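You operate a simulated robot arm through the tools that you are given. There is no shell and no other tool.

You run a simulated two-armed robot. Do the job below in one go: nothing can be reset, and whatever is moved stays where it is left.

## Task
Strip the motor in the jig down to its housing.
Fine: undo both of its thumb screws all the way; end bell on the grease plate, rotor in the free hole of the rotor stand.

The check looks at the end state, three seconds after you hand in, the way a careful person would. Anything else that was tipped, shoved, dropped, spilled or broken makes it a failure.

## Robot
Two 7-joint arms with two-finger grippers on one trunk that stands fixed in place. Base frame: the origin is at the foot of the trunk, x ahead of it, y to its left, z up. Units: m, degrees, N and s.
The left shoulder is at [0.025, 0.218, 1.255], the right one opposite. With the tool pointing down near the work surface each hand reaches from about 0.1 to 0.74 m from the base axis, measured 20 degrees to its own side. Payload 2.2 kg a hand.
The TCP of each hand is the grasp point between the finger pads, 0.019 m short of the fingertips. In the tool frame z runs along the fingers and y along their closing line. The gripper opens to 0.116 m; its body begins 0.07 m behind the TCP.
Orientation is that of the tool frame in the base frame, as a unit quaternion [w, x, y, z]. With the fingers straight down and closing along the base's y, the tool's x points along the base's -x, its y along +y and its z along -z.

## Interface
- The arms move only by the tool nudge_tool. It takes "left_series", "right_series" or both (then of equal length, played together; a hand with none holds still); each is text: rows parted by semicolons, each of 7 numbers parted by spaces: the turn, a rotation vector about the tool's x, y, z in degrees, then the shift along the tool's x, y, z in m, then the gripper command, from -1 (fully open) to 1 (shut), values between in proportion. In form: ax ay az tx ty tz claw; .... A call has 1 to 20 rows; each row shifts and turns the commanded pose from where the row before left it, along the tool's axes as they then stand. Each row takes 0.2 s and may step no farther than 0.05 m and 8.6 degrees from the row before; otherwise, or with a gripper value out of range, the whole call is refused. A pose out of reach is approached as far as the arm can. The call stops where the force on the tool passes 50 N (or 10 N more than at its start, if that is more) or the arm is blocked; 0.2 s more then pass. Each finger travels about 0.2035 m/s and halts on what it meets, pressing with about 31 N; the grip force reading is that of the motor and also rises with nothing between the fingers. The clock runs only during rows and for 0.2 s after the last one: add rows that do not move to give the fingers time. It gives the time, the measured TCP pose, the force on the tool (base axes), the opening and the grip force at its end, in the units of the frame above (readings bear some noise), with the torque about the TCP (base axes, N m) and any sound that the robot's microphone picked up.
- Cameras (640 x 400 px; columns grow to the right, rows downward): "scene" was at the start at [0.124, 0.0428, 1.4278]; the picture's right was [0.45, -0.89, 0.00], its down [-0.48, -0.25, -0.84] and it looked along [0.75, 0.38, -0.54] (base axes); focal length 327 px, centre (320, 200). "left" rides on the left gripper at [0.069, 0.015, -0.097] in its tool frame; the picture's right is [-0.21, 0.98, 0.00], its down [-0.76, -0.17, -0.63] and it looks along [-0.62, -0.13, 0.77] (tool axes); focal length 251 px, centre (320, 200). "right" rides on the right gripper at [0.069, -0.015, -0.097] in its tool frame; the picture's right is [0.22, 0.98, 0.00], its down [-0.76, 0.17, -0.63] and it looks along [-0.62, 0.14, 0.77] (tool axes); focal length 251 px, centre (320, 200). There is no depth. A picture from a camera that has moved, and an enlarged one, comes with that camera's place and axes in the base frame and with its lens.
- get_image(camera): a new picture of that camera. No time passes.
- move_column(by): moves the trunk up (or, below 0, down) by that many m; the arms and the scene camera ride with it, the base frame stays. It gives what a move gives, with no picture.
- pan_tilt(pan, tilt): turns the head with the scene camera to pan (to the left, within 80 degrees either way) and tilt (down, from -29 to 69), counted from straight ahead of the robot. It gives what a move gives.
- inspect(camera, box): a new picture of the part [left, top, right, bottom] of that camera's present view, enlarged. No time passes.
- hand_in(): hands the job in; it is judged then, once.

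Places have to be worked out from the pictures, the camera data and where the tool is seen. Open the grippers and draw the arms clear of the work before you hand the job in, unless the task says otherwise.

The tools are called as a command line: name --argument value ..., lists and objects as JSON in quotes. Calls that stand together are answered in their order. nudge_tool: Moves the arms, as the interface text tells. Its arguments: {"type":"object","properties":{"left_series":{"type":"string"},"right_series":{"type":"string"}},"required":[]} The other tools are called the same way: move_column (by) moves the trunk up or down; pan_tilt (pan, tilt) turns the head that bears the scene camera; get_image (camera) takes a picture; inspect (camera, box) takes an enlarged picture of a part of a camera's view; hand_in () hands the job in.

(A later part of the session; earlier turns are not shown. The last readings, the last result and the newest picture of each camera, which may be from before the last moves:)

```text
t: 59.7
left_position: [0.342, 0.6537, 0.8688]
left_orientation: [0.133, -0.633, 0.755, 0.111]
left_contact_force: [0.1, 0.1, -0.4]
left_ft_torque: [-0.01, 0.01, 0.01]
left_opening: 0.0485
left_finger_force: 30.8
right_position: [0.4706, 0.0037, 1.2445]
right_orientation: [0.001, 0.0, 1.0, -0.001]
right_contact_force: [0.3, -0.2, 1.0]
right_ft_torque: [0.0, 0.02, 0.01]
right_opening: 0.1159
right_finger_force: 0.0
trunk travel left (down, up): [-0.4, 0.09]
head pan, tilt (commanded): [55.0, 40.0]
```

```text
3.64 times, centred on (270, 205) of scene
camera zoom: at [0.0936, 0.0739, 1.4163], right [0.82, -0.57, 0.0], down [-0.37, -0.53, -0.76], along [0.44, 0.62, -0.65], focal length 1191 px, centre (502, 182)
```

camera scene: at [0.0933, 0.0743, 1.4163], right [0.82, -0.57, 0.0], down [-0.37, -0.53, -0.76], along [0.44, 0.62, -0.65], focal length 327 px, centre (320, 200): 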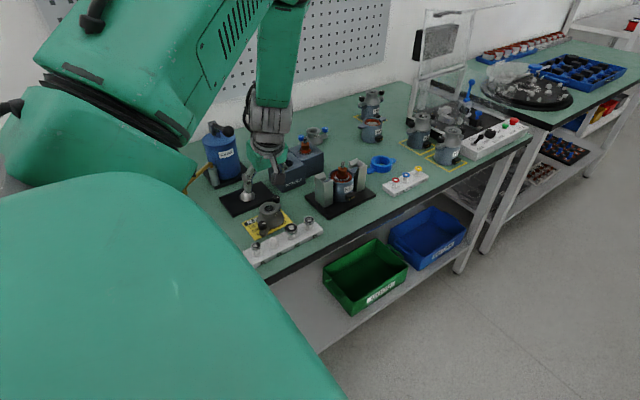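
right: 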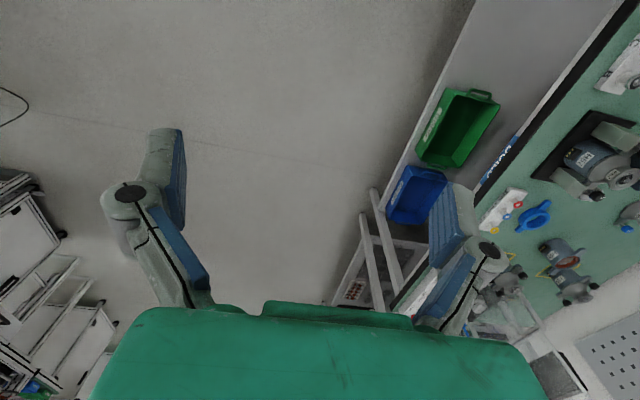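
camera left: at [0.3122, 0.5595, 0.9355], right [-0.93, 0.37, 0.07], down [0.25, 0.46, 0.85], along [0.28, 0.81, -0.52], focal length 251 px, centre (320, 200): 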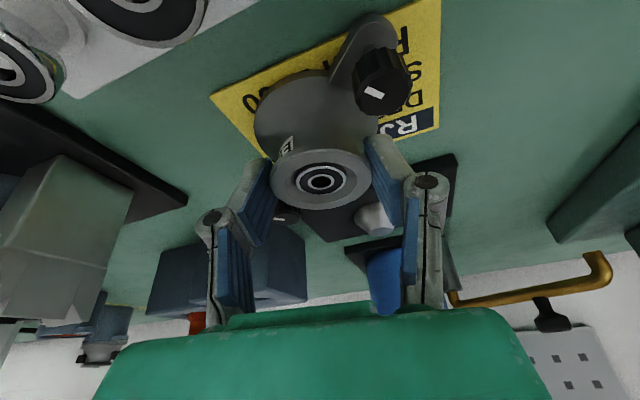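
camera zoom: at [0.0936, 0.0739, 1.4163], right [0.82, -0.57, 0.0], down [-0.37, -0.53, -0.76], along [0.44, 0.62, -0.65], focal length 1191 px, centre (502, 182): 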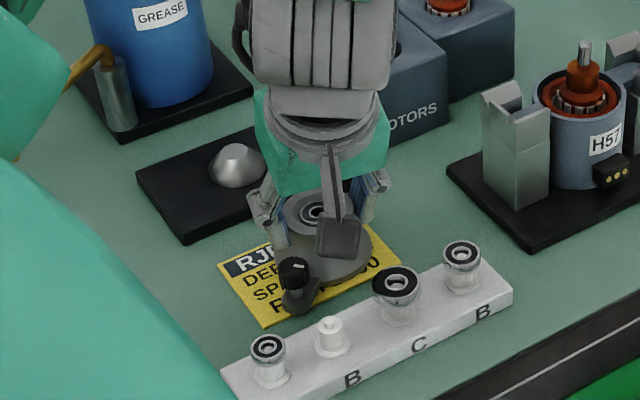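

The regrip holds at 0.0485 with the hand tilted. I lift 60 mm straight up and then move about two thirds of the way toward the dome, staying below the ball knob.

nudge_tool --left_series "0 0 0 -0.0017 0 -0.0047 1; 0 0 0 -0.0051 0 -0.0141 1; 0 0 0 -0.0051 0 -0.0141 1; 0 0 0 -0.0051 0 -0.0141 1; 0 0 0 -0.0034 0 -0.0094 1; 0 0 0 -0.017 0.005 0.0062 1; 0 0 0 -0.017 0.005 0.0062 1; 0 0 0 -0.017 0.005 0.0062 1; 0 0 0 -0.017 0.005 0.0062 1; 0 0 0 0 0 0 1"

get_image --camera "left"

inspect --camera "scene" --box '[200, 120, 310, 230]'

```text
t: 61.9
left_position: [0.3366, 0.7289, 0.9297]
left_orientation: [0.133, -0.633, 0.754, 0.11]
left_contact_force: [0.6, 0.5, -0.9]
left_ft_torque: [0.02, -0.01, 0.01]
left_opening: 0.0484
left_finger_force: 30.6
right_position: [0.472, 0.0042, 1.2456]
right_orientation: [0.001, 0.0, 1.0, 0.0]
right_contact_force: [-0.4, -0.7, -0.6]
right_ft_torque: [0.0, -0.01, 0.02]
right_opening: 0.1157
right_finger_force: 0.1
trunk travel left (down, up): [-0.4, 0.09]
head pan, tilt (commanded): [55.0, 40.0]
```

```text
taken
camera left: at [0.3057, 0.6349, 0.9969], right [-0.93, 0.37, 0.07], down [0.25, 0.46, 0.85], along [0.28, 0.81, -0.52], focal length 251 px, centre (320, 200)
```

left: 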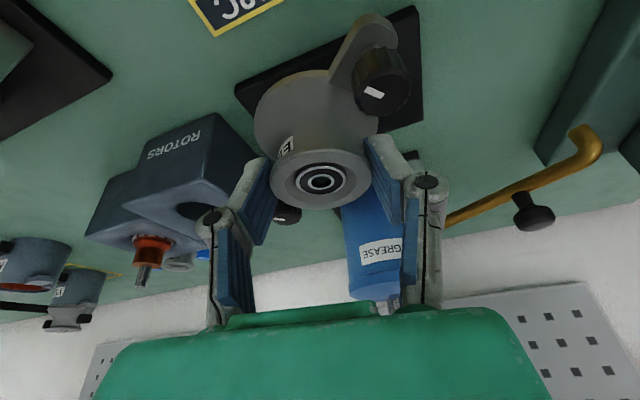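

```text
3.64 times, centred on (255, 175) of scene
camera zoom: at [0.0935, 0.0746, 1.4163], right [0.82, -0.57, 0.0], down [-0.37, -0.53, -0.76], along [0.44, 0.62, -0.65], focal length 1191 px, centre (556, 291)
```

zoom: 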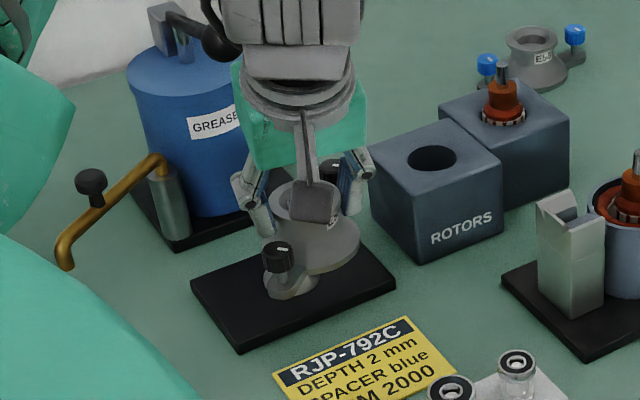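

The path is clear and the ball stays behind the hand. I move the remaining (−4, +39) mm so the bell is over the plate centre (0.332, 0.768).

nudge_tool --left_series "0 0 0 -0.0118 0.0036 0.0043 1; 0 0 0 -0.0118 0.0036 0.0043 1; 0 0 0 -0.0118 0.0035 0.0043 1; 0 0 0 0 0 0 1; 0 0 0 0 0 0 1"

get_image --camera "left"

inspect --camera "scene" --box '[200, 110, 310, 220]'

```text
t: 63.1
left_position: [0.3322, 0.7693, 0.9298]
left_orientation: [0.134, -0.633, 0.754, 0.111]
left_contact_force: [0.3, 0.9, -0.9]
left_ft_torque: [0.02, -0.02, 0.0]
left_opening: 0.0481
left_finger_force: 30.7
right_position: [0.471, 0.0041, 1.2458]
right_orientation: [0.0, 0.0, 1.0, 0.0]
right_contact_force: [-0.3, 0.5, -0.2]
right_ft_torque: [0.02, 0.04, 0.04]
right_opening: 0.1161
right_finger_force: 0.0
trunk travel left (down, up): [-0.4, 0.09]
head pan, tilt (commanded): [55.0, 40.0]
```

```text
taken
camera left: at [0.3009, 0.6749, 0.9966], right [-0.93, 0.37, 0.07], down [0.25, 0.46, 0.85], along [0.28, 0.81, -0.52], focal length 251 px, centre (320, 200)
```

left: 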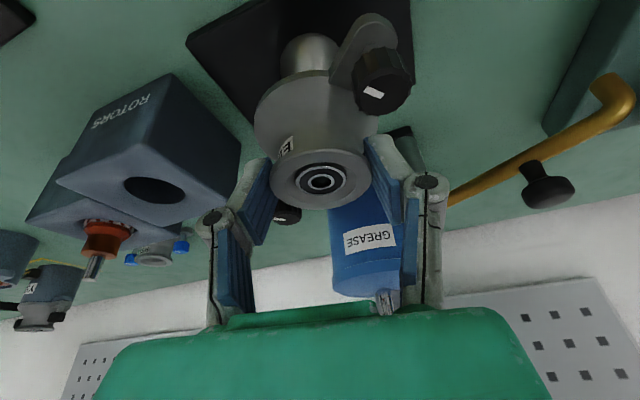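

```text
3.64 times, centred on (255, 165) of scene
camera zoom: at [0.0934, 0.0748, 1.4163], right [0.82, -0.57, 0.0], down [-0.37, -0.53, -0.76], along [0.44, 0.62, -0.65], focal length 1191 px, centre (556, 327)
```

zoom: 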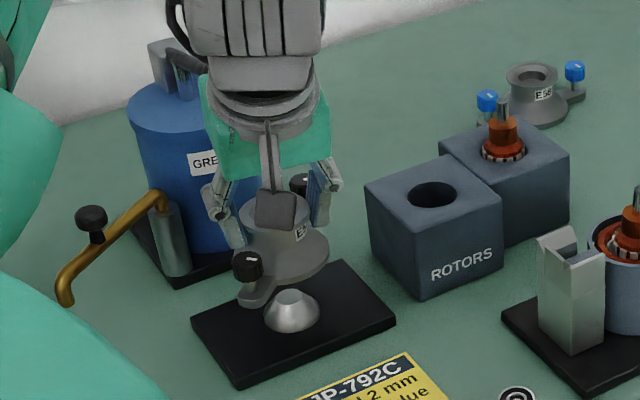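

The dome, now visible, sits at about (0.332, 0.770) with ~22 mm radius, matching the bell axis within 2 mm. I lower 40 mm in steps and check the force.

nudge_tool --left_series "0 0 0 0.0034 0 0.0094 1; 0 0 0 0.0034 0 0.0094 1; 0 0 0 0.0034 0 0.0094 1; 0 0 0 0.0017 0 0.0047 1; 0 0 0 0.0017 0 0.0047 1; 0 0 0 0 0 0 1"

get_image --camera "left"

inspect --camera "scene" --box '[200, 110, 310, 220]'

```text
t: 64.5
left_position: [0.3316, 0.7693, 0.8897]
left_orientation: [0.134, -0.633, 0.755, 0.111]
left_contact_force: [0.5, -0.6, -1.7]
left_ft_torque: [0.01, -0.01, 0.01]
left_opening: 0.0485
left_finger_force: 31.4
right_position: [0.4726, 0.0043, 1.2456]
right_orientation: [0.001, 0.0, 1.0, 0.0]
right_contact_force: [-0.5, 0.1, 0.0]
right_ft_torque: [0.01, -0.01, 0.0]
right_opening: 0.1159
right_finger_force: 0.1
trunk travel left (down, up): [-0.4, 0.09]
head pan, tilt (commanded): [55.0, 40.0]
```

```text
taken
camera left: at [0.3002, 0.6746, 0.9555], right [-0.93, 0.37, 0.07], down [0.25, 0.46, 0.85], along [0.28, 0.81, -0.52], focal length 251 px, centre (320, 200)
```

left: 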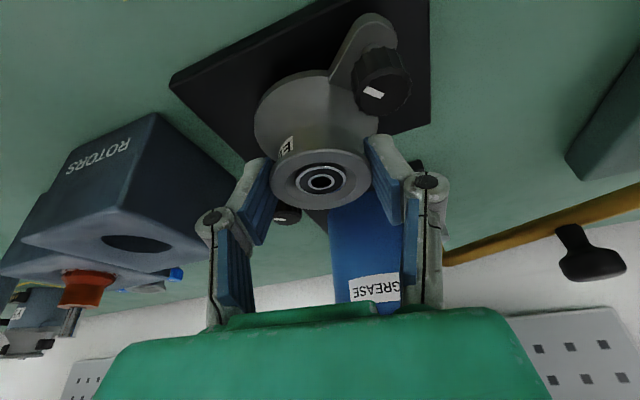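

```text
3.64 times, centred on (255, 165) of scene
camera zoom: at [0.0934, 0.0749, 1.4163], right [0.82, -0.57, 0.0], down [-0.37, -0.53, -0.76], along [0.44, 0.62, -0.65], focal length 1191 px, centre (556, 327)
```

zoom: 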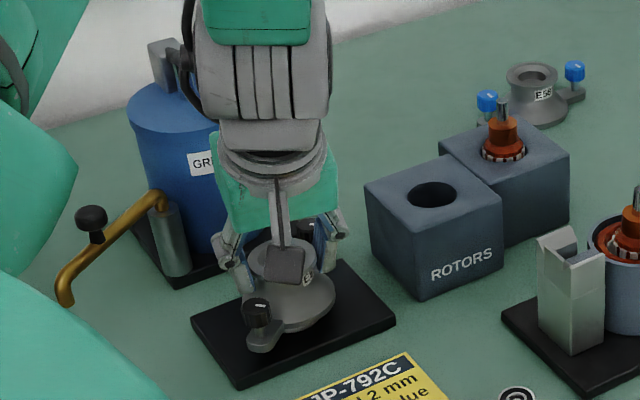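

No contact yet with the dome already inside the bell. I go on in 2 mm steps until the plate is felt.

nudge_tool --left_series "0 0 0 0.0007 0 0.0019 1; 0 0 0 0.0007 0 0.0019 1; 0 0 0 0.0007 0 0.0019 1; 0 0 0 0 0 0 1"

inspect --camera "scene" --box '[210, 150, 280, 220]'

```text
t: 65.5
left_position: [0.3314, 0.7691, 0.8825]
left_orientation: [0.134, -0.632, 0.755, 0.111]
left_contact_force: [-0.7, 0.7, -1.7]
left_ft_torque: [-0.02, 0.01, 0.03]
left_opening: 0.0481
left_finger_force: 30.9
right_position: [0.4697, 0.004, 1.2466]
right_orientation: [0.001, 0.0, 1.0, 0.001]
right_contact_force: [0.2, 0.7, 0.8]
right_ft_torque: [0.01, 0.0, -0.02]
right_opening: 0.1162
right_finger_force: 0.1
trunk travel left (down, up): [-0.4, 0.09]
head pan, tilt (commanded): [55.0, 40.0]
```

```text
5.71 times, centred on (245, 185) of scene
camera zoom: at [0.0934, 0.0749, 1.4163], right [0.82, -0.57, 0.0], down [-0.37, -0.53, -0.76], along [0.44, 0.62, -0.65], focal length 1871 px, centre (749, 286)
```

zoom: 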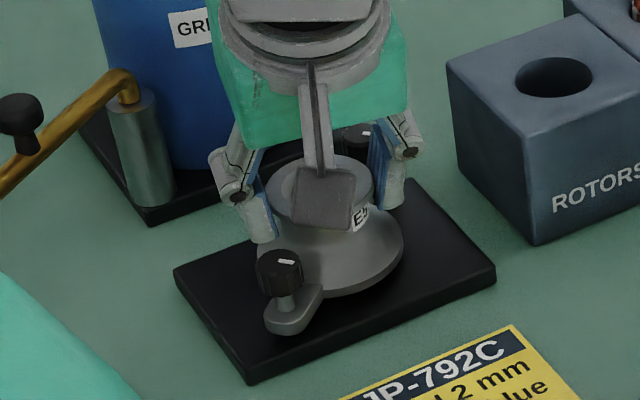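

Still no contact; the bell is only a few millimetres above the plate. I continue in 1.5 mm steps.

nudge_tool --left_series "0 0 0 0.0005 0 0.0014 1; 0 0 0 0.0005 0 0.0014 1; 0 0 0 0.0005 0 0.0014 1; 0 0 0 0 0 0 1"

```text
t: 66.5
left_position: [0.3312, 0.7674, 0.8801]
left_orientation: [0.133, -0.633, 0.755, 0.111]
left_contact_force: [-5.7, -5.1, 4.9]
left_ft_torque: [-0.31, 0.34, 0.01]
left_opening: 0.0481
left_finger_force: 30.8
right_position: [0.47, 0.0018, 1.2458]
right_orientation: [0.0, 0.0, 1.0, 0.001]
right_contact_force: [0.9, -0.3, -0.7]
right_ft_torque: [0.0, 0.01, 0.02]
right_opening: 0.1161
right_finger_force: 0.1
trunk travel left (down, up): [-0.4, 0.09]
head pan, tilt (commanded): [55.0, 40.0]
```

Contact: the tool is pushed by about (−6, −5, +5) N, so the bell's inside edge touches the dome on one side. I shift 2 mm toward −x and −y to centre it and read the forces again.

nudge_tool --left_series "0 0 0 0.0011 0.0008 -0.0004 1; 0 0 0 0.0011 0.0008 -0.0004 1; 0 0 0 0 0 0 1"

get_image --camera "left"

inspect --camera "scene" --box '[220, 165, 270, 215]'

```text
t: 67.3
left_position: [0.3304, 0.7658, 0.8785]
left_orientation: [0.134, -0.633, 0.755, 0.111]
left_contact_force: [-1.3, -1.4, -0.2]
left_ft_torque: [-0.05, 0.1, -0.01]
left_opening: 0.0481
left_finger_force: 31.1
right_position: [0.4716, 0.0029, 1.2457]
right_orientation: [0.001, 0.001, 1.0, -0.001]
right_contact_force: [0.7, -0.1, 0.4]
right_ft_torque: [0.02, -0.01, -0.03]
right_opening: 0.1159
right_finger_force: 0.0
trunk travel left (down, up): [-0.4, 0.09]
head pan, tilt (commanded): [55.0, 40.0]
```

```text
taken
camera left: at [0.2996, 0.6727, 0.9455], right [-0.93, 0.37, 0.07], down [0.25, 0.46, 0.85], along [0.28, 0.81, -0.52], focal length 251 px, centre (320, 200)
```

left: 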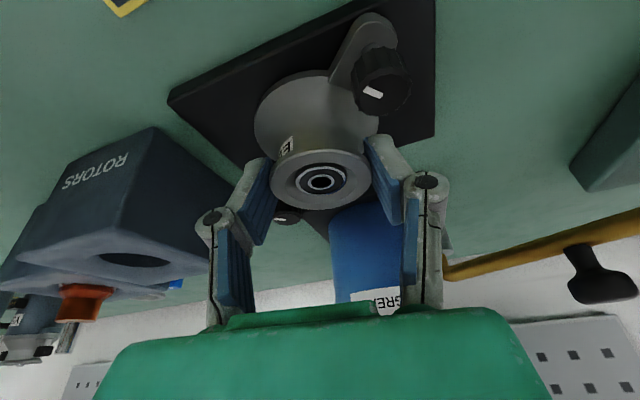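

```text
8.00 times, centred on (245, 190) of scene
camera zoom: at [0.0931, 0.0743, 1.4163], right [0.82, -0.57, 0.0], down [-0.37, -0.53, -0.76], along [0.44, 0.62, -0.65], focal length 2620 px, centre (920, 280)
```

zoom: 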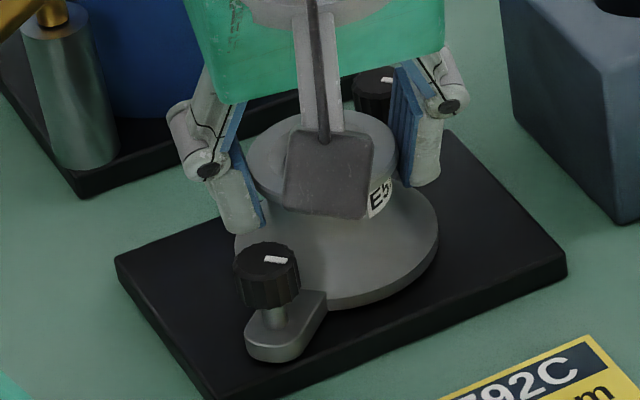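

The side force dropped to about 1.5 N. I shift 0.7 mm more the same way and lower 3 mm in 1 mm steps.

nudge_tool --left_series "0 0 0 0.0011 0.0006 0.0007 1; 0 0 0 0.0003 0 0.0009 1; 0 0 0 0.0003 0 0.0009 1; 0 0 0 0 0 0 1"

inspect --camera "scene" --box '[220, 165, 270, 215]'

```text
t: 68.3
left_position: [0.329, 0.7647, 0.877]
left_orientation: [0.135, -0.633, 0.754, 0.111]
left_contact_force: [1.1, 1.9, 5.0]
left_ft_torque: [0.02, -0.23, 0.09]
left_opening: 0.0479
left_finger_force: 31.1
right_position: [0.4726, 0.0034, 1.2469]
right_orientation: [0.001, 0.001, 1.0, 0.0]
right_contact_force: [0.1, 0.5, 0.5]
right_ft_torque: [0.03, 0.0, 0.0]
right_opening: 0.1159
right_finger_force: 0.1
trunk travel left (down, up): [-0.4, 0.09]
head pan, tilt (commanded): [55.0, 40.0]
```

```text
8.00 times, centred on (245, 190) of scene
camera zoom: at [0.093, 0.0741, 1.4164], right [0.82, -0.57, 0.0], down [-0.37, -0.53, -0.76], along [0.44, 0.62, -0.65], focal length 2620 px, centre (920, 280)
```

zoom: 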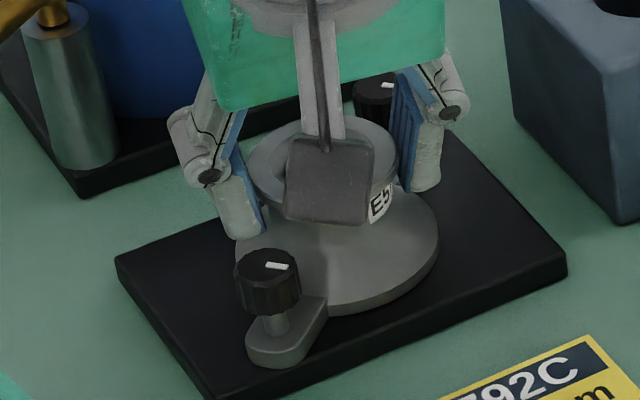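

Now mostly vertical force (+5 N) with the hand at 0.8765. I press 1 mm further to see whether it is a firm, level seat.

nudge_tool --left_series "0 0 0 0.0003 0 0.0009 1; 0 0 0 0 0 0 1"

inspect --camera "scene" --box '[225, 175, 265, 215]'

inspect --camera "left" --box '[220, 0, 440, 220]'

```text
t: 68.9
left_position: [0.3291, 0.7642, 0.8781]
left_orientation: [0.136, -0.633, 0.754, 0.111]
left_contact_force: [2.2, 5.9, 16.0]
left_ft_torque: [-0.31, 0.05, 0.02]
left_opening: 0.0483
left_finger_force: 31.1
right_position: [0.4695, 0.0027, 1.2453]
right_orientation: [0.001, 0.001, 1.0, 0.0]
right_contact_force: [0.5, 0.0, -0.8]
right_ft_torque: [0.02, 0.0, 0.02]
right_opening: 0.1164
right_finger_force: 0.2
trunk travel left (down, up): [-0.4, 0.09]
head pan, tilt (commanded): [55.0, 40.0]
```

```text
10.00 times, centred on (245, 195) of scene
camera zoom: at [0.0922, 0.0724, 1.4167], right [0.82, -0.57, 0.0], down [-0.37, -0.53, -0.76], along [0.44, 0.63, -0.65], focal length 3274 px, centre (1070, 250)
```

zoom: 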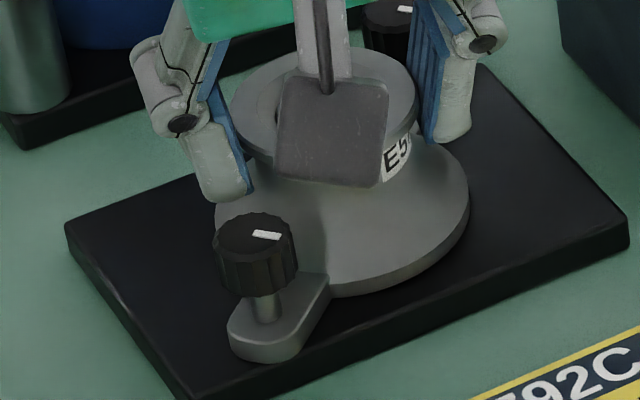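

```text
1.82 times, centred on (330, 110) of left
camera zoom: at [0.2984, 0.6705, 0.9437], right [-0.93, 0.37, 0.07], down [0.25, 0.45, 0.86], along [0.28, 0.81, -0.51], focal length 457 px, centre (302, 364)
```

zoom: 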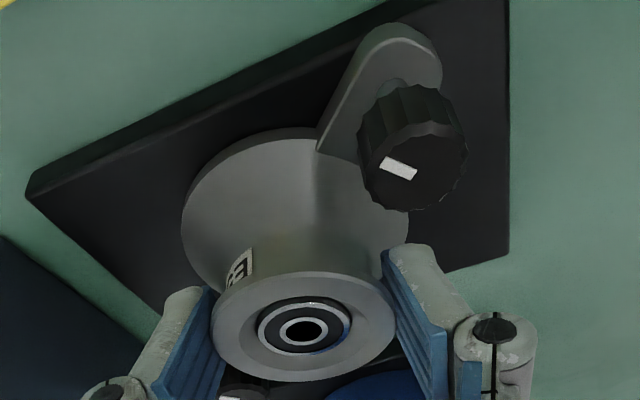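

The force rose firmly to 16 N at the expected height, so the bell sits on the plate. I ease off 1 mm, open the fingers and withdraw along the tool axis.

nudge_tool --left_series "0 0 0 -0.0003 0 -0.0009 1; 0 0 0 0 0 0 1; 0 0 0 0 0 0 0.05; 0 0 0 0 0 0 -0.25; 0 0 0 0 0 0 -0.25; 0 0 0 0 0 -0.02 -0.25; 0 0 0 0 0 -0.03 -0.25; 0 0 0 0 0 -0.04 -0.25; 0 0 0 0 0 -0.04 -0.25; 0 0 0 0 0 0 -0.25"

get_image --camera "left"

inspect --camera "scene" --box '[200, 110, 310, 220]'

```text
t: 71.1
left_position: [0.323, 0.7183, 0.9979]
left_orientation: [0.134, -0.633, 0.754, 0.111]
left_contact_force: [-0.1, -0.1, 0.8]
left_ft_torque: [0.0, 0.0, 0.0]
left_opening: 0.0722
left_finger_force: 0.0
right_position: [0.4708, 0.0029, 1.2451]
right_orientation: [0.001, 0.001, 1.0, 0.0]
right_contact_force: [1.0, 0.2, 0.9]
right_ft_torque: [0.0, 0.03, 0.01]
right_opening: 0.1162
right_finger_force: 0.0
trunk travel left (down, up): [-0.4, 0.09]
head pan, tilt (commanded): [55.0, 40.0]
```

```text
taken
camera left: at [0.292, 0.6233, 1.0647], right [-0.93, 0.37, 0.07], down [0.25, 0.46, 0.85], along [0.28, 0.81, -0.52], focal length 251 px, centre (320, 200)
```

left: 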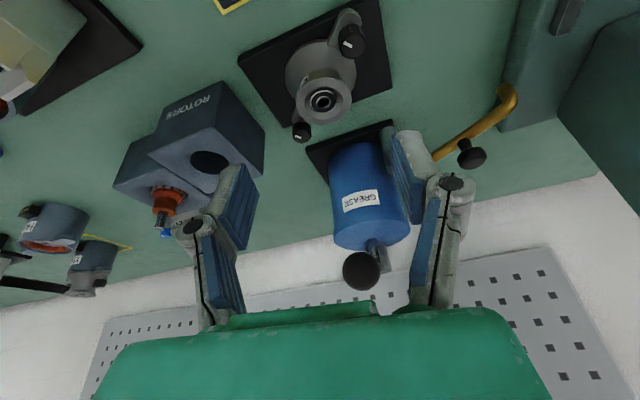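

```text
3.64 times, centred on (255, 165) of scene
camera zoom: at [0.0934, 0.072, 1.4164], right [0.82, -0.57, 0.0], down [-0.37, -0.53, -0.76], along [0.44, 0.63, -0.65], focal length 1191 px, centre (556, 327)
```

zoom: 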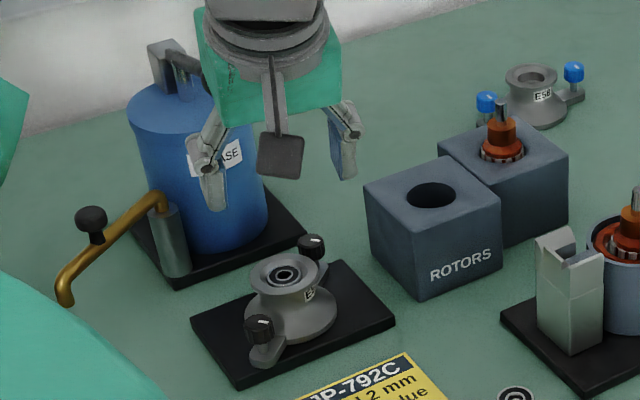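

The bell stands on the grease plate and the hand is clear. I enlarge the bell to check it is level.

inspect --camera "scene" --box '[220, 170, 270, 220]'

inspect --camera "left" --box '[220, 0, 420, 150]'

```text
8.00 times, centred on (245, 195) of scene
camera zoom: at [0.0934, 0.072, 1.4164], right [0.82, -0.57, 0.0], down [-0.37, -0.53, -0.76], along [0.44, 0.63, -0.65], focal length 2620 px, centre (920, 240)
```

zoom: 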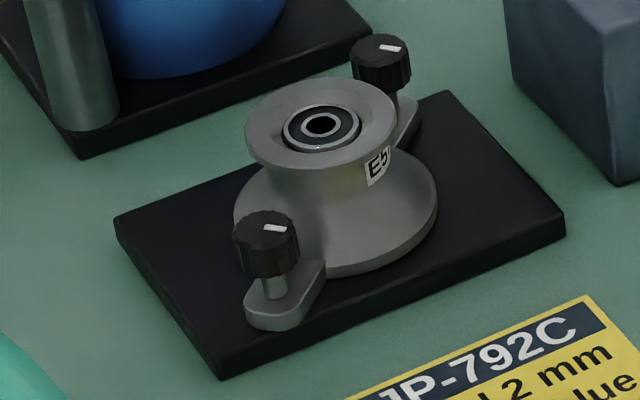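

```text
2.67 times, centred on (320, 75) of left
camera zoom: at [0.292, 0.6233, 1.0647], right [-0.93, 0.37, 0.07], down [0.25, 0.46, 0.85], along [0.28, 0.81, -0.52], focal length 670 px, centre (320, 533)
```

zoom: 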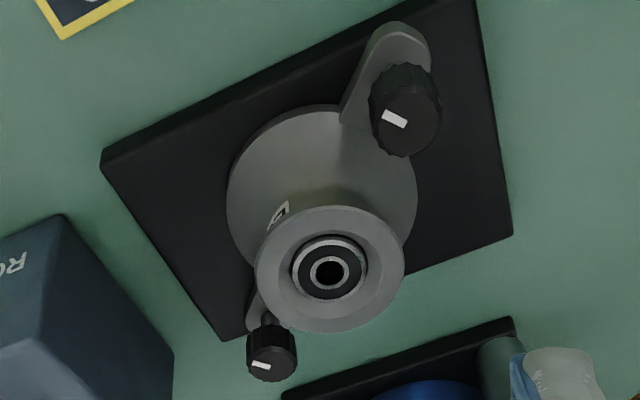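

The bell is level on the plate with both screws. Next the rotor: I raise, remove the tilt and turn the hand back to its straight orientation.

nudge_tool --left_series "0 0 0 -0.0103 0 -0.0282 -0.25; 0 0 0 -0.0103 0 -0.0282 -0.25; 0 6.7 0 0 0 0 -0.25; 0 6.7 0 0 0 0 -0.25; 0 6.6 0 0 0 0 -0.25; 0 0 8 0 0 0 -0.25; 0 0 8 0 0 0 -0.25; 0 0 8 0 0 0 -0.25; 0 0 8 0 0 0 -0.25; 0 0 8 0 0 0 -0.25; 0 0 8 0 0 0 -0.25; 0 0 8 0 0 0 -0.25; 0 0 8 0 0 0 -0.25; 0 0 8 0 0 0 -0.25; 0 0 8 0 0 0 -0.25; 0 0 0 0 0 0 -0.25"

pan_tilt --pan 35 --tilt 36

get_image --camera "scene"

```text
t: 74.5
left_position: [0.3207, 0.7173, 1.0607]
left_orientation: [0.001, 0.002, 1.0, 0.002]
left_contact_force: [-0.4, -0.1, 0.9]
left_ft_torque: [0.02, 0.01, -0.01]
left_opening: 0.0727
left_finger_force: 0.0
right_position: [0.4721, -0.0018, 1.2463]
right_orientation: [0.0, 0.001, 1.0, 0.002]
right_contact_force: [-0.8, -0.8, 0.3]
right_ft_torque: [-0.01, 0.01, 0.02]
right_opening: 0.116
right_finger_force: 0.0
trunk travel left (down, up): [-0.4, 0.09]
head pan, tilt (commanded): [55.0, 40.0]
```

```text
t: 75.4
left_position: [0.3209, 0.7184, 1.0606]
left_orientation: [0.001, 0.002, 1.0, 0.001]
left_contact_force: [-0.1, -0.1, 1.1]
left_ft_torque: [0.01, 0.03, -0.01]
left_opening: 0.0726
left_finger_force: 0.0
right_position: [0.4729, 0.0001, 1.2466]
right_orientation: [0.001, 0.001, 1.0, 0.002]
right_contact_force: [0.2, 0.1, -0.2]
right_ft_torque: [0.02, -0.02, -0.03]
right_opening: 0.1161
right_finger_force: 0.1
trunk travel left (down, up): [-0.4, 0.09]
head pan, tilt (commanded): [35.0, 36.0]
```

```text
taken
camera scene: at [0.1155, 0.0515, 1.4225], right [0.57, -0.82, 0.0], down [-0.48, -0.34, -0.81], along [0.66, 0.46, -0.59], focal length 327 px, centre (320, 200)
```

scene: 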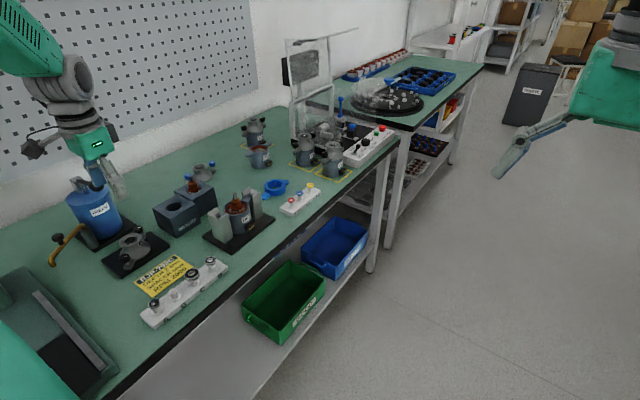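

The hand is straight again at (0.321, 0.718, 1.06). I move over the motor axis (0.5485, 0.6305) at z≈1.01 for a look at the rotor.

nudge_tool --left_series "0 0 0 -0.0325 -0.0125 0 -0.1; 0 0 0 -0.0325 -0.0125 0 0; 0 0 0 -0.0325 -0.0125 0 0.1; 0 0 0 -0.0325 -0.0125 0 0.1; 0 0 0 -0.0325 -0.0125 0 0.1; 0 0 0 -0.0325 -0.0125 0 0.1; 0 0 0 -0.0325 -0.0125 0 0.1; 0 0 0 0 0 0.025 0.1; 0 0 0 0 0 0.025 0.1; 0 0 0 0 0 0 0.1; 0 0 0 0 0 0 0.1"

inspect --camera "left" --box '[220, 40, 440, 260]'

inspect --camera "scene" --box '[190, 170, 280, 260]'

inspect --camera "scene" --box '[145, 150, 225, 240]'

```text
t: 77.8
left_position: [0.5477, 0.6327, 1.0098]
left_orientation: [0.001, 0.001, 1.0, 0.001]
left_contact_force: [-1.6, 1.4, 1.2]
left_ft_torque: [0.01, -0.03, 0.03]
left_opening: 0.0523
left_finger_force: 0.1
right_position: [0.4712, 0.0042, 1.2457]
right_orientation: [0.001, 0.0, 1.0, 0.0]
right_contact_force: [0.1, 0.5, 0.0]
right_ft_torque: [0.02, 0.0, -0.03]
right_opening: 0.1159
right_finger_force: 0.0
trunk travel left (down, up): [-0.4, 0.09]
head pan, tilt (commanded): [35.0, 36.0]
```

```text
1.82 times, centred on (330, 150) of left
camera zoom: at [0.4802, 0.6477, 1.1053], right [0.22, 0.98, 0.0], down [0.76, -0.17, 0.63], along [0.62, -0.14, -0.77], focal length 457 px, centre (302, 291)
```

zoom: 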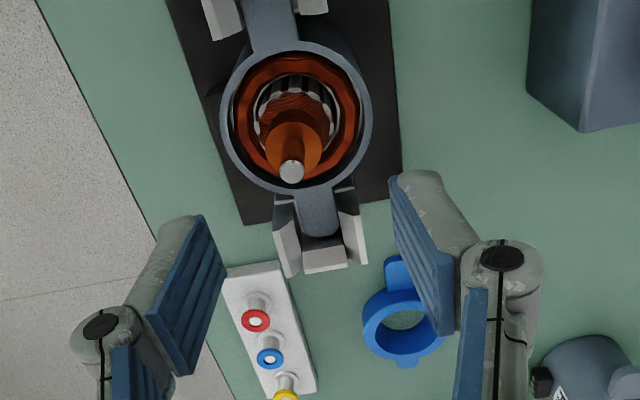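

```text
4.44 times, centred on (235, 215) of scene
camera zoom: at [0.1169, 0.0554, 1.4223], right [0.57, -0.82, 0.0], down [-0.48, -0.34, -0.81], along [0.66, 0.46, -0.59], focal length 1455 px, centre (698, 133)
```

zoom: 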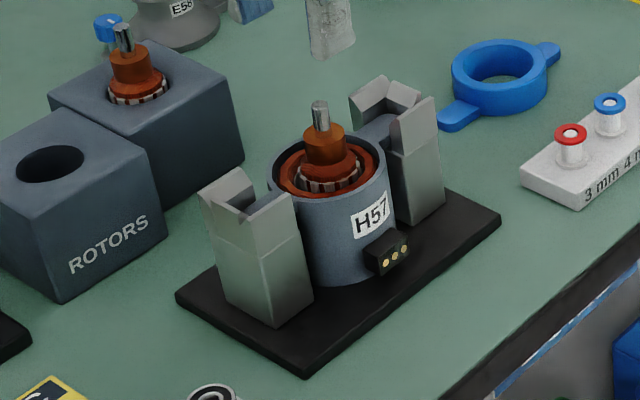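

```text
4.44 times, centred on (185, 195) of scene
camera zoom: at [0.1169, 0.0554, 1.4223], right [0.57, -0.82, 0.0], down [-0.48, -0.34, -0.81], along [0.66, 0.46, -0.59], focal length 1455 px, centre (920, 222)
```

zoom: 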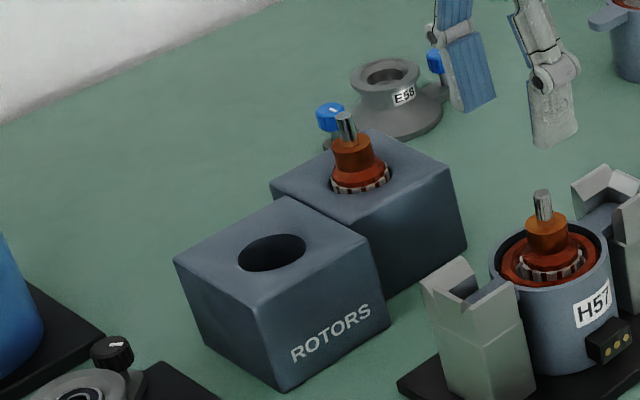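

The rotor is seen with its shaft, orange hub and windings; the shaft top is near z 0.945, the hub about 0.904–0.925, roughly 1–2 mm in +x and 4–5 mm in −y from the TCP. I correct and lower 50 mm for a closer look.

nudge_tool --left_series "0 0 0 -0.0005 -0.002 0.017 0.1; 0 0 0 -0.0005 -0.002 0.017 0.1; 0 0 0 0 0 0.016 0.1; 0 0 0 0 0 0 0.1"

inspect --camera "left" --box '[220, 80, 440, 300]'

inspect --camera "scene" --box '[200, 165, 270, 235]'

```text
t: 78.8
left_position: [0.5497, 0.6295, 0.958]
left_orientation: [0.002, 0.001, 1.0, -0.001]
left_contact_force: [0.4, -0.2, 0.9]
left_ft_torque: [0.0, -0.03, -0.01]
left_opening: 0.0522
left_finger_force: 0.1
right_position: [0.4709, 0.0041, 1.2464]
right_orientation: [0.001, 0.0, 1.0, 0.0]
right_contact_force: [-0.5, 0.6, -0.7]
right_ft_torque: [-0.01, -0.01, 0.01]
right_opening: 0.116
right_finger_force: 0.0
trunk travel left (down, up): [-0.4, 0.09]
head pan, tilt (commanded): [35.0, 36.0]
```

```text
1.82 times, centred on (330, 190) of left
camera zoom: at [0.4819, 0.6444, 1.0544], right [0.22, 0.98, 0.0], down [0.76, -0.17, 0.63], along [0.62, -0.14, -0.77], focal length 457 px, centre (302, 218)
```

zoom: 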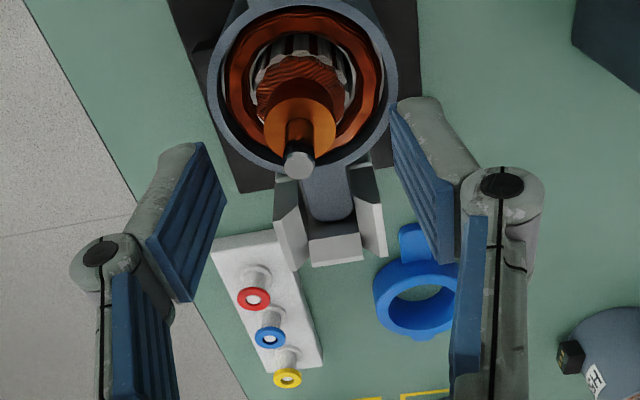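

```text
5.71 times, centred on (235, 200) of scene
camera zoom: at [0.1171, 0.0546, 1.4223], right [0.57, -0.82, 0.0], down [-0.49, -0.34, -0.81], along [0.66, 0.46, -0.59], focal length 1871 px, centre (806, 200)
```

zoom: 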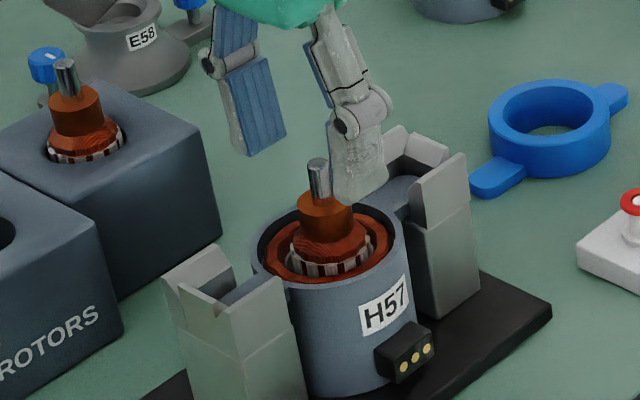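

Triangulating the two views puts the shaft about 3 mm in +x and 1.5 mm in −y of the TCP, top near z 0.94. I correct, lower 32 mm so the pads straddle the orange hub, and close.

nudge_tool --left_series "0 0 0 -0.0013 -0.0008 0.011 0.1; 0 0 0 -0.0012 -0.0007 0.011 0.1; 0 0 0 0 0 0.01 0.1; 0 0 0 0 0 0 0.1"

inspect --camera "left" --box '[220, 80, 440, 300]'

inspect --camera "scene" --box '[200, 165, 270, 235]'

```text
t: 79.8
left_position: [0.5507, 0.63, 0.9267]
left_orientation: [0.001, 0.0, 1.0, 0.0]
left_contact_force: [-1.0, -0.1, -0.1]
left_ft_torque: [0.0, 0.02, 0.0]
left_opening: 0.0521
left_finger_force: 0.1
right_position: [0.4706, 0.0032, 1.2468]
right_orientation: [0.0, 0.001, 1.0, 0.0]
right_contact_force: [0.3, 0.5, -0.2]
right_ft_torque: [0.01, -0.01, 0.02]
right_opening: 0.1159
right_finger_force: 0.1
trunk travel left (down, up): [-0.4, 0.09]
head pan, tilt (commanded): [35.0, 36.0]
```

```text
1.82 times, centred on (330, 190) of left
camera zoom: at [0.4841, 0.6447, 1.0223], right [0.22, 0.98, 0.0], down [0.76, -0.17, 0.63], along [0.62, -0.14, -0.77], focal length 457 px, centre (302, 218)
```

zoom: 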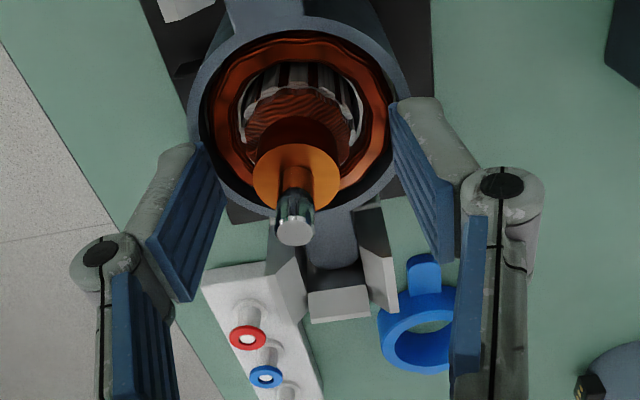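

```text
5.71 times, centred on (235, 200) of scene
camera zoom: at [0.1173, 0.0543, 1.4223], right [0.57, -0.82, 0.0], down [-0.49, -0.34, -0.81], along [0.66, 0.46, -0.59], focal length 1871 px, centre (806, 200)
```

zoom: 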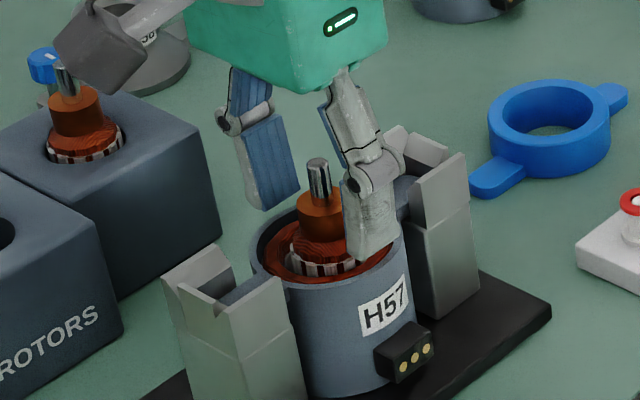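

The hub is centred in x and about 2 mm toward −y. I shift 2 mm and close on the hub.

nudge_tool --left_series "0 0 0 0 -0.002 0 0.1; 0 0 0 0 0 0 0.4; 0 0 0 0 0 0 1; 0 0 0 0 0 0 1; 0 0 0 0 0 0 1"

inspect --camera "left" --box '[220, 80, 440, 300]'

inspect --camera "scene" --box '[200, 165, 270, 235]'

```text
t: 81.0
left_position: [0.5509, 0.6275, 0.9269]
left_orientation: [0.001, 0.0, 1.0, 0.0]
left_contact_force: [-0.6, 1.6, 0.2]
left_ft_torque: [0.11, 0.02, 0.0]
left_opening: 0.0243
left_finger_force: 31.2
right_position: [0.471, 0.0027, 1.2469]
right_orientation: [0.001, 0.0, 1.0, 0.0]
right_contact_force: [0.1, -0.5, -0.5]
right_ft_torque: [0.04, -0.02, 0.01]
right_opening: 0.1162
right_finger_force: 0.0
trunk travel left (down, up): [-0.4, 0.09]
head pan, tilt (commanded): [35.0, 36.0]
```

```text
1.82 times, centred on (330, 190) of left
camera zoom: at [0.4836, 0.6424, 1.0226], right [0.22, 0.98, 0.0], down [0.76, -0.17, 0.63], along [0.62, -0.14, -0.77], focal length 457 px, centre (302, 218)
```

zoom: 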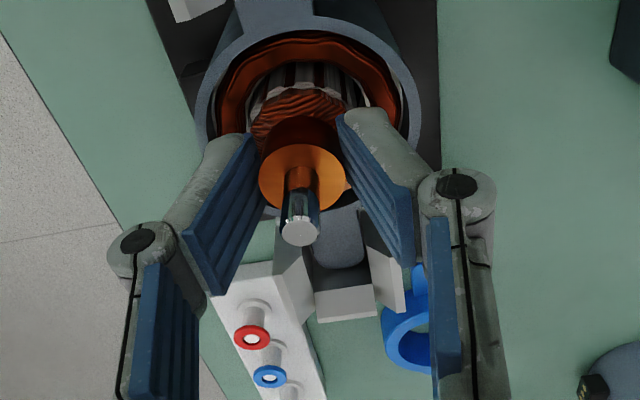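

```text
5.71 times, centred on (235, 200) of scene
camera zoom: at [0.1171, 0.0544, 1.4223], right [0.57, -0.82, 0.0], down [-0.49, -0.34, -0.81], along [0.66, 0.46, -0.59], focal length 1871 px, centre (806, 200)
```

zoom: 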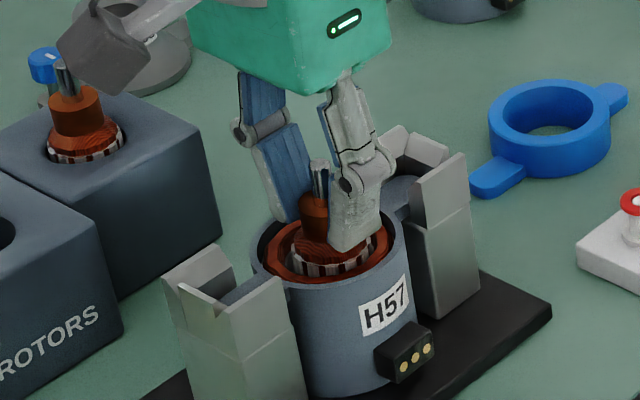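

The hub is gripped at 0.0243. I lift slowly by 10 mm and check for drag.

nudge_tool --left_series "0 0 0 0 0 -0.002 1; 0 0 0 0 0 -0.002 1; 0 0 0 0 0 -0.003 1; 0 0 0 0 0 -0.003 1; 0 0 0 0 0 0 1"

inspect --camera "scene" --box '[200, 165, 270, 235]'

```text
t: 82.2
left_position: [0.5506, 0.6261, 0.936]
left_orientation: [0.001, 0.0, 1.0, 0.0]
left_contact_force: [0.0, 0.8, -2.1]
left_ft_torque: [0.06, -0.02, -0.01]
left_opening: 0.0244
left_finger_force: 30.7
right_position: [0.4716, 0.004, 1.2454]
right_orientation: [0.0, 0.0, 1.0, 0.0]
right_contact_force: [-0.2, -0.3, 0.7]
right_ft_torque: [0.02, -0.01, 0.0]
right_opening: 0.1159
right_finger_force: 0.0
trunk travel left (down, up): [-0.4, 0.09]
head pan, tilt (commanded): [35.0, 36.0]
```

```text
5.71 times, centred on (235, 200) of scene
camera zoom: at [0.1178, 0.0554, 1.4222], right [0.57, -0.82, 0.0], down [-0.49, -0.34, -0.81], along [0.66, 0.46, -0.59], focal length 1871 px, centre (806, 200)
```

zoom: 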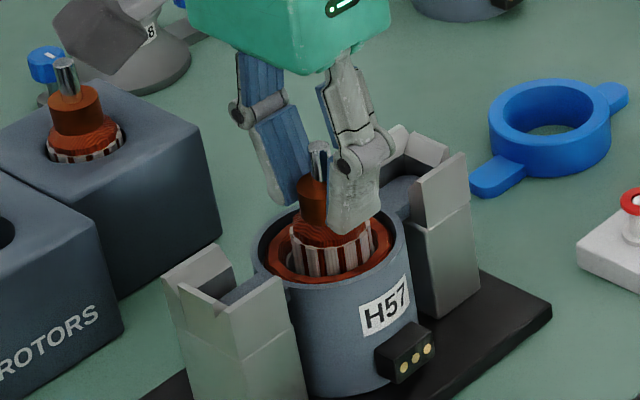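

The rotor comes up freely at about 2 N. I lift straight up another 100 mm in 10 mm steps.

nudge_tool --left_series "0 0 0 0 0 -0.01 1; 0 0 0 0 0 -0.01 1; 0 0 0 0 0 -0.01 1; 0 0 0 0 0 -0.01 1; 0 0 0 0 0 -0.01 1; 0 0 0 0 0 -0.01 1; 0 0 0 0 0 -0.01 1; 0 0 0 0 0 -0.01 1; 0 0 0 0 0 -0.01 1; 0 0 0 0 0 -0.01 1; 0 0 0 0 0 0 1"

get_image --camera "left"

inspect --camera "scene" --box '[170, 130, 280, 240]'

```text
t: 84.6
left_position: [0.5511, 0.6267, 1.037]
left_orientation: [0.001, 0.0, 1.0, 0.001]
left_contact_force: [0.4, 0.2, -1.7]
left_ft_torque: [0.0, 0.02, -0.01]
left_opening: 0.0245
left_finger_force: 31.0
right_position: [0.4708, 0.0038, 1.2455]
right_orientation: [0.001, 0.001, 1.0, 0.0]
right_contact_force: [0.3, -0.1, -0.1]
right_ft_torque: [0.04, -0.02, 0.01]
right_opening: 0.116
right_finger_force: 0.1
trunk travel left (down, up): [-0.4, 0.09]
head pan, tilt (commanded): [35.0, 36.0]
```

```text
taken
camera left: at [0.4832, 0.6417, 1.1319], right [0.22, 0.98, 0.0], down [0.76, -0.17, 0.63], along [0.62, -0.14, -0.77], focal length 251 px, centre (320, 200)
```

left: 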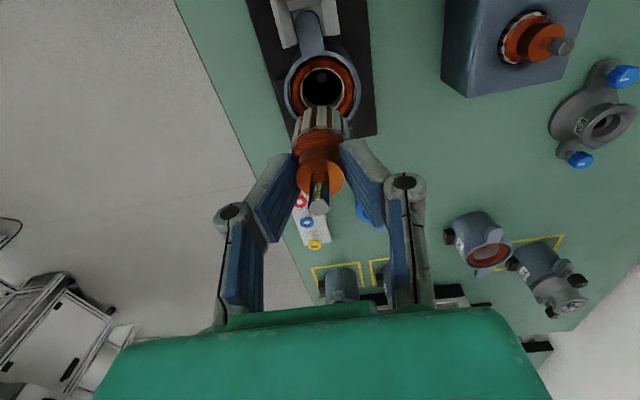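

```text
3.64 times, centred on (225, 185) of scene
camera zoom: at [0.1177, 0.0548, 1.4222], right [0.57, -0.82, 0.0], down [-0.49, -0.34, -0.81], along [0.66, 0.46, -0.59], focal length 1191 px, centre (666, 254)
```

zoom: 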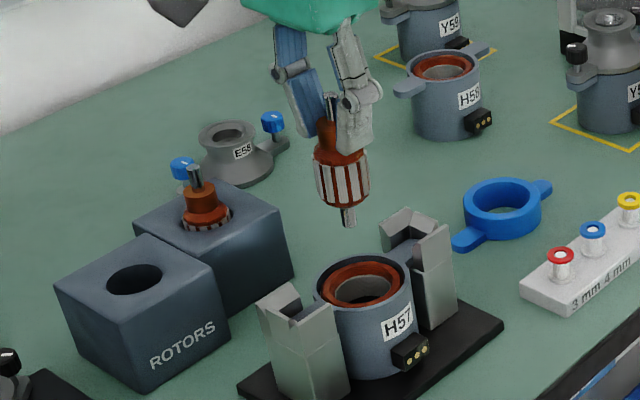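

The rotor is out cleanly; its lower shaft end hangs about 87 mm below the TCP. I carry it over the free hole, estimated at (0.470, 0.783), staying at z≈1.037.

nudge_tool --left_series "0 0 0 0.0081 0.0156 0 1; 0 0 0 0.0162 0.0313 0 1; 0 0 0 0.0162 0.0313 0 1; 0 0 0 0.0162 0.0313 0 1; 0 0 0 0.0162 0.0313 0 1; 0 0 0 0.0081 0.0156 0 1; 0 0 0 0 0 0 1; 0 0 0 0 0 0 1"

get_image --camera "left"

inspect --camera "left" --box '[240, 20, 400, 180]'

inspect --camera "scene" --box '[140, 120, 240, 240]'

```text
t: 86.4
left_position: [0.4712, 0.7857, 1.0359]
left_orientation: [0.001, 0.001, 1.0, 0.0]
left_contact_force: [0.6, -0.1, -2.7]
left_ft_torque: [0.0, 0.01, 0.04]
left_opening: 0.0245
left_finger_force: 30.8
right_position: [0.4721, 0.0052, 1.246]
right_orientation: [0.001, 0.0, 1.0, 0.0]
right_contact_force: [-0.2, -0.6, 0.3]
right_ft_torque: [0.0, 0.03, 0.01]
right_opening: 0.1163
right_finger_force: 0.0
trunk travel left (down, up): [-0.4, 0.09]
head pan, tilt (commanded): [35.0, 36.0]
```

```text
taken
camera left: at [0.4034, 0.7988, 1.132], right [0.22, 0.98, 0.0], down [0.76, -0.17, 0.63], along [0.62, -0.14, -0.77], focal length 251 px, centre (320, 200)
```

left: 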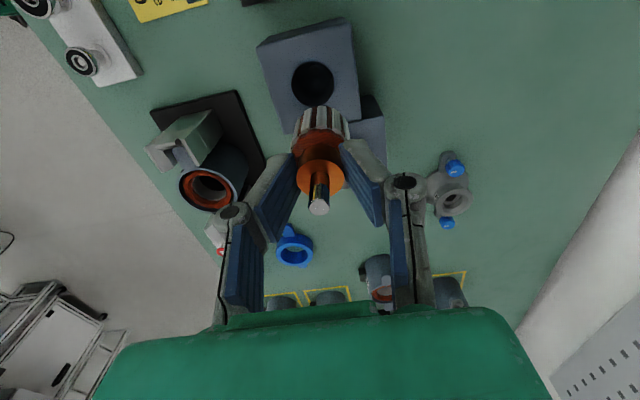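

```text
2.50 times, centred on (320, 100) of left
camera zoom: at [0.4034, 0.7988, 1.132], right [0.22, 0.98, 0.0], down [0.76, -0.17, 0.63], along [0.62, -0.14, -0.77], focal length 629 px, centre (320, 450)
```

zoom: 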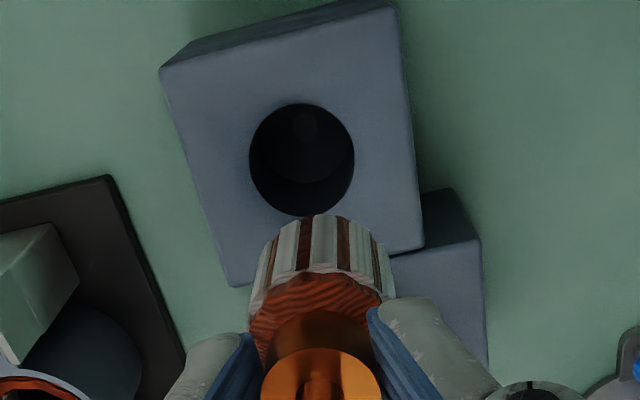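

```text
3.33 times, centred on (190, 180) of scene
camera zoom: at [0.1169, 0.0559, 1.4222], right [0.57, -0.82, 0.0], down [-0.48, -0.34, -0.81], along [0.66, 0.46, -0.59], focal length 1091 px, centre (753, 267)
```

zoom: 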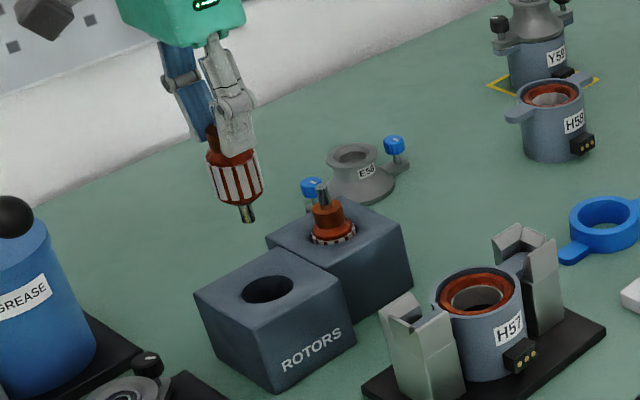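

The hole is about 6 mm in −x and 6 mm in −y from the TCP, with a radius near 20 mm; the rotor core radius is about 18 mm, so I need good alignment. I enlarge the rotor in the hand to measure its axis relative to the TCP.

inspect --camera "left" --box '[270, 90, 370, 220]'

inspect --camera "scene" --box '[185, 140, 235, 200]'

```text
3.08 times, centred on (320, 155) of left
camera zoom: at [0.4034, 0.7988, 1.132], right [0.22, 0.98, 0.0], down [0.76, -0.17, 0.63], along [0.62, -0.14, -0.77], focal length 774 px, centre (320, 338)
```

zoom: 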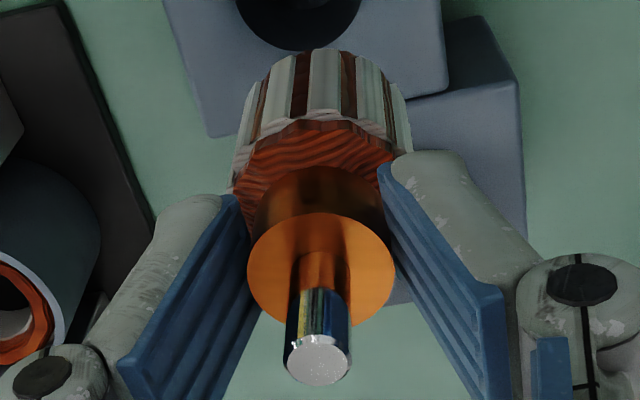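

```text
6.67 times, centred on (210, 170) of scene
camera zoom: at [0.1169, 0.0559, 1.4222], right [0.57, -0.82, 0.0], down [-0.48, -0.34, -0.81], along [0.66, 0.46, -0.59], focal length 2183 px, centre (1053, 400)
```

zoom: 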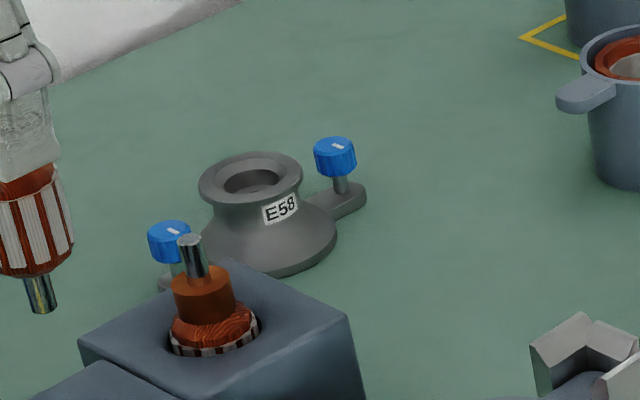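

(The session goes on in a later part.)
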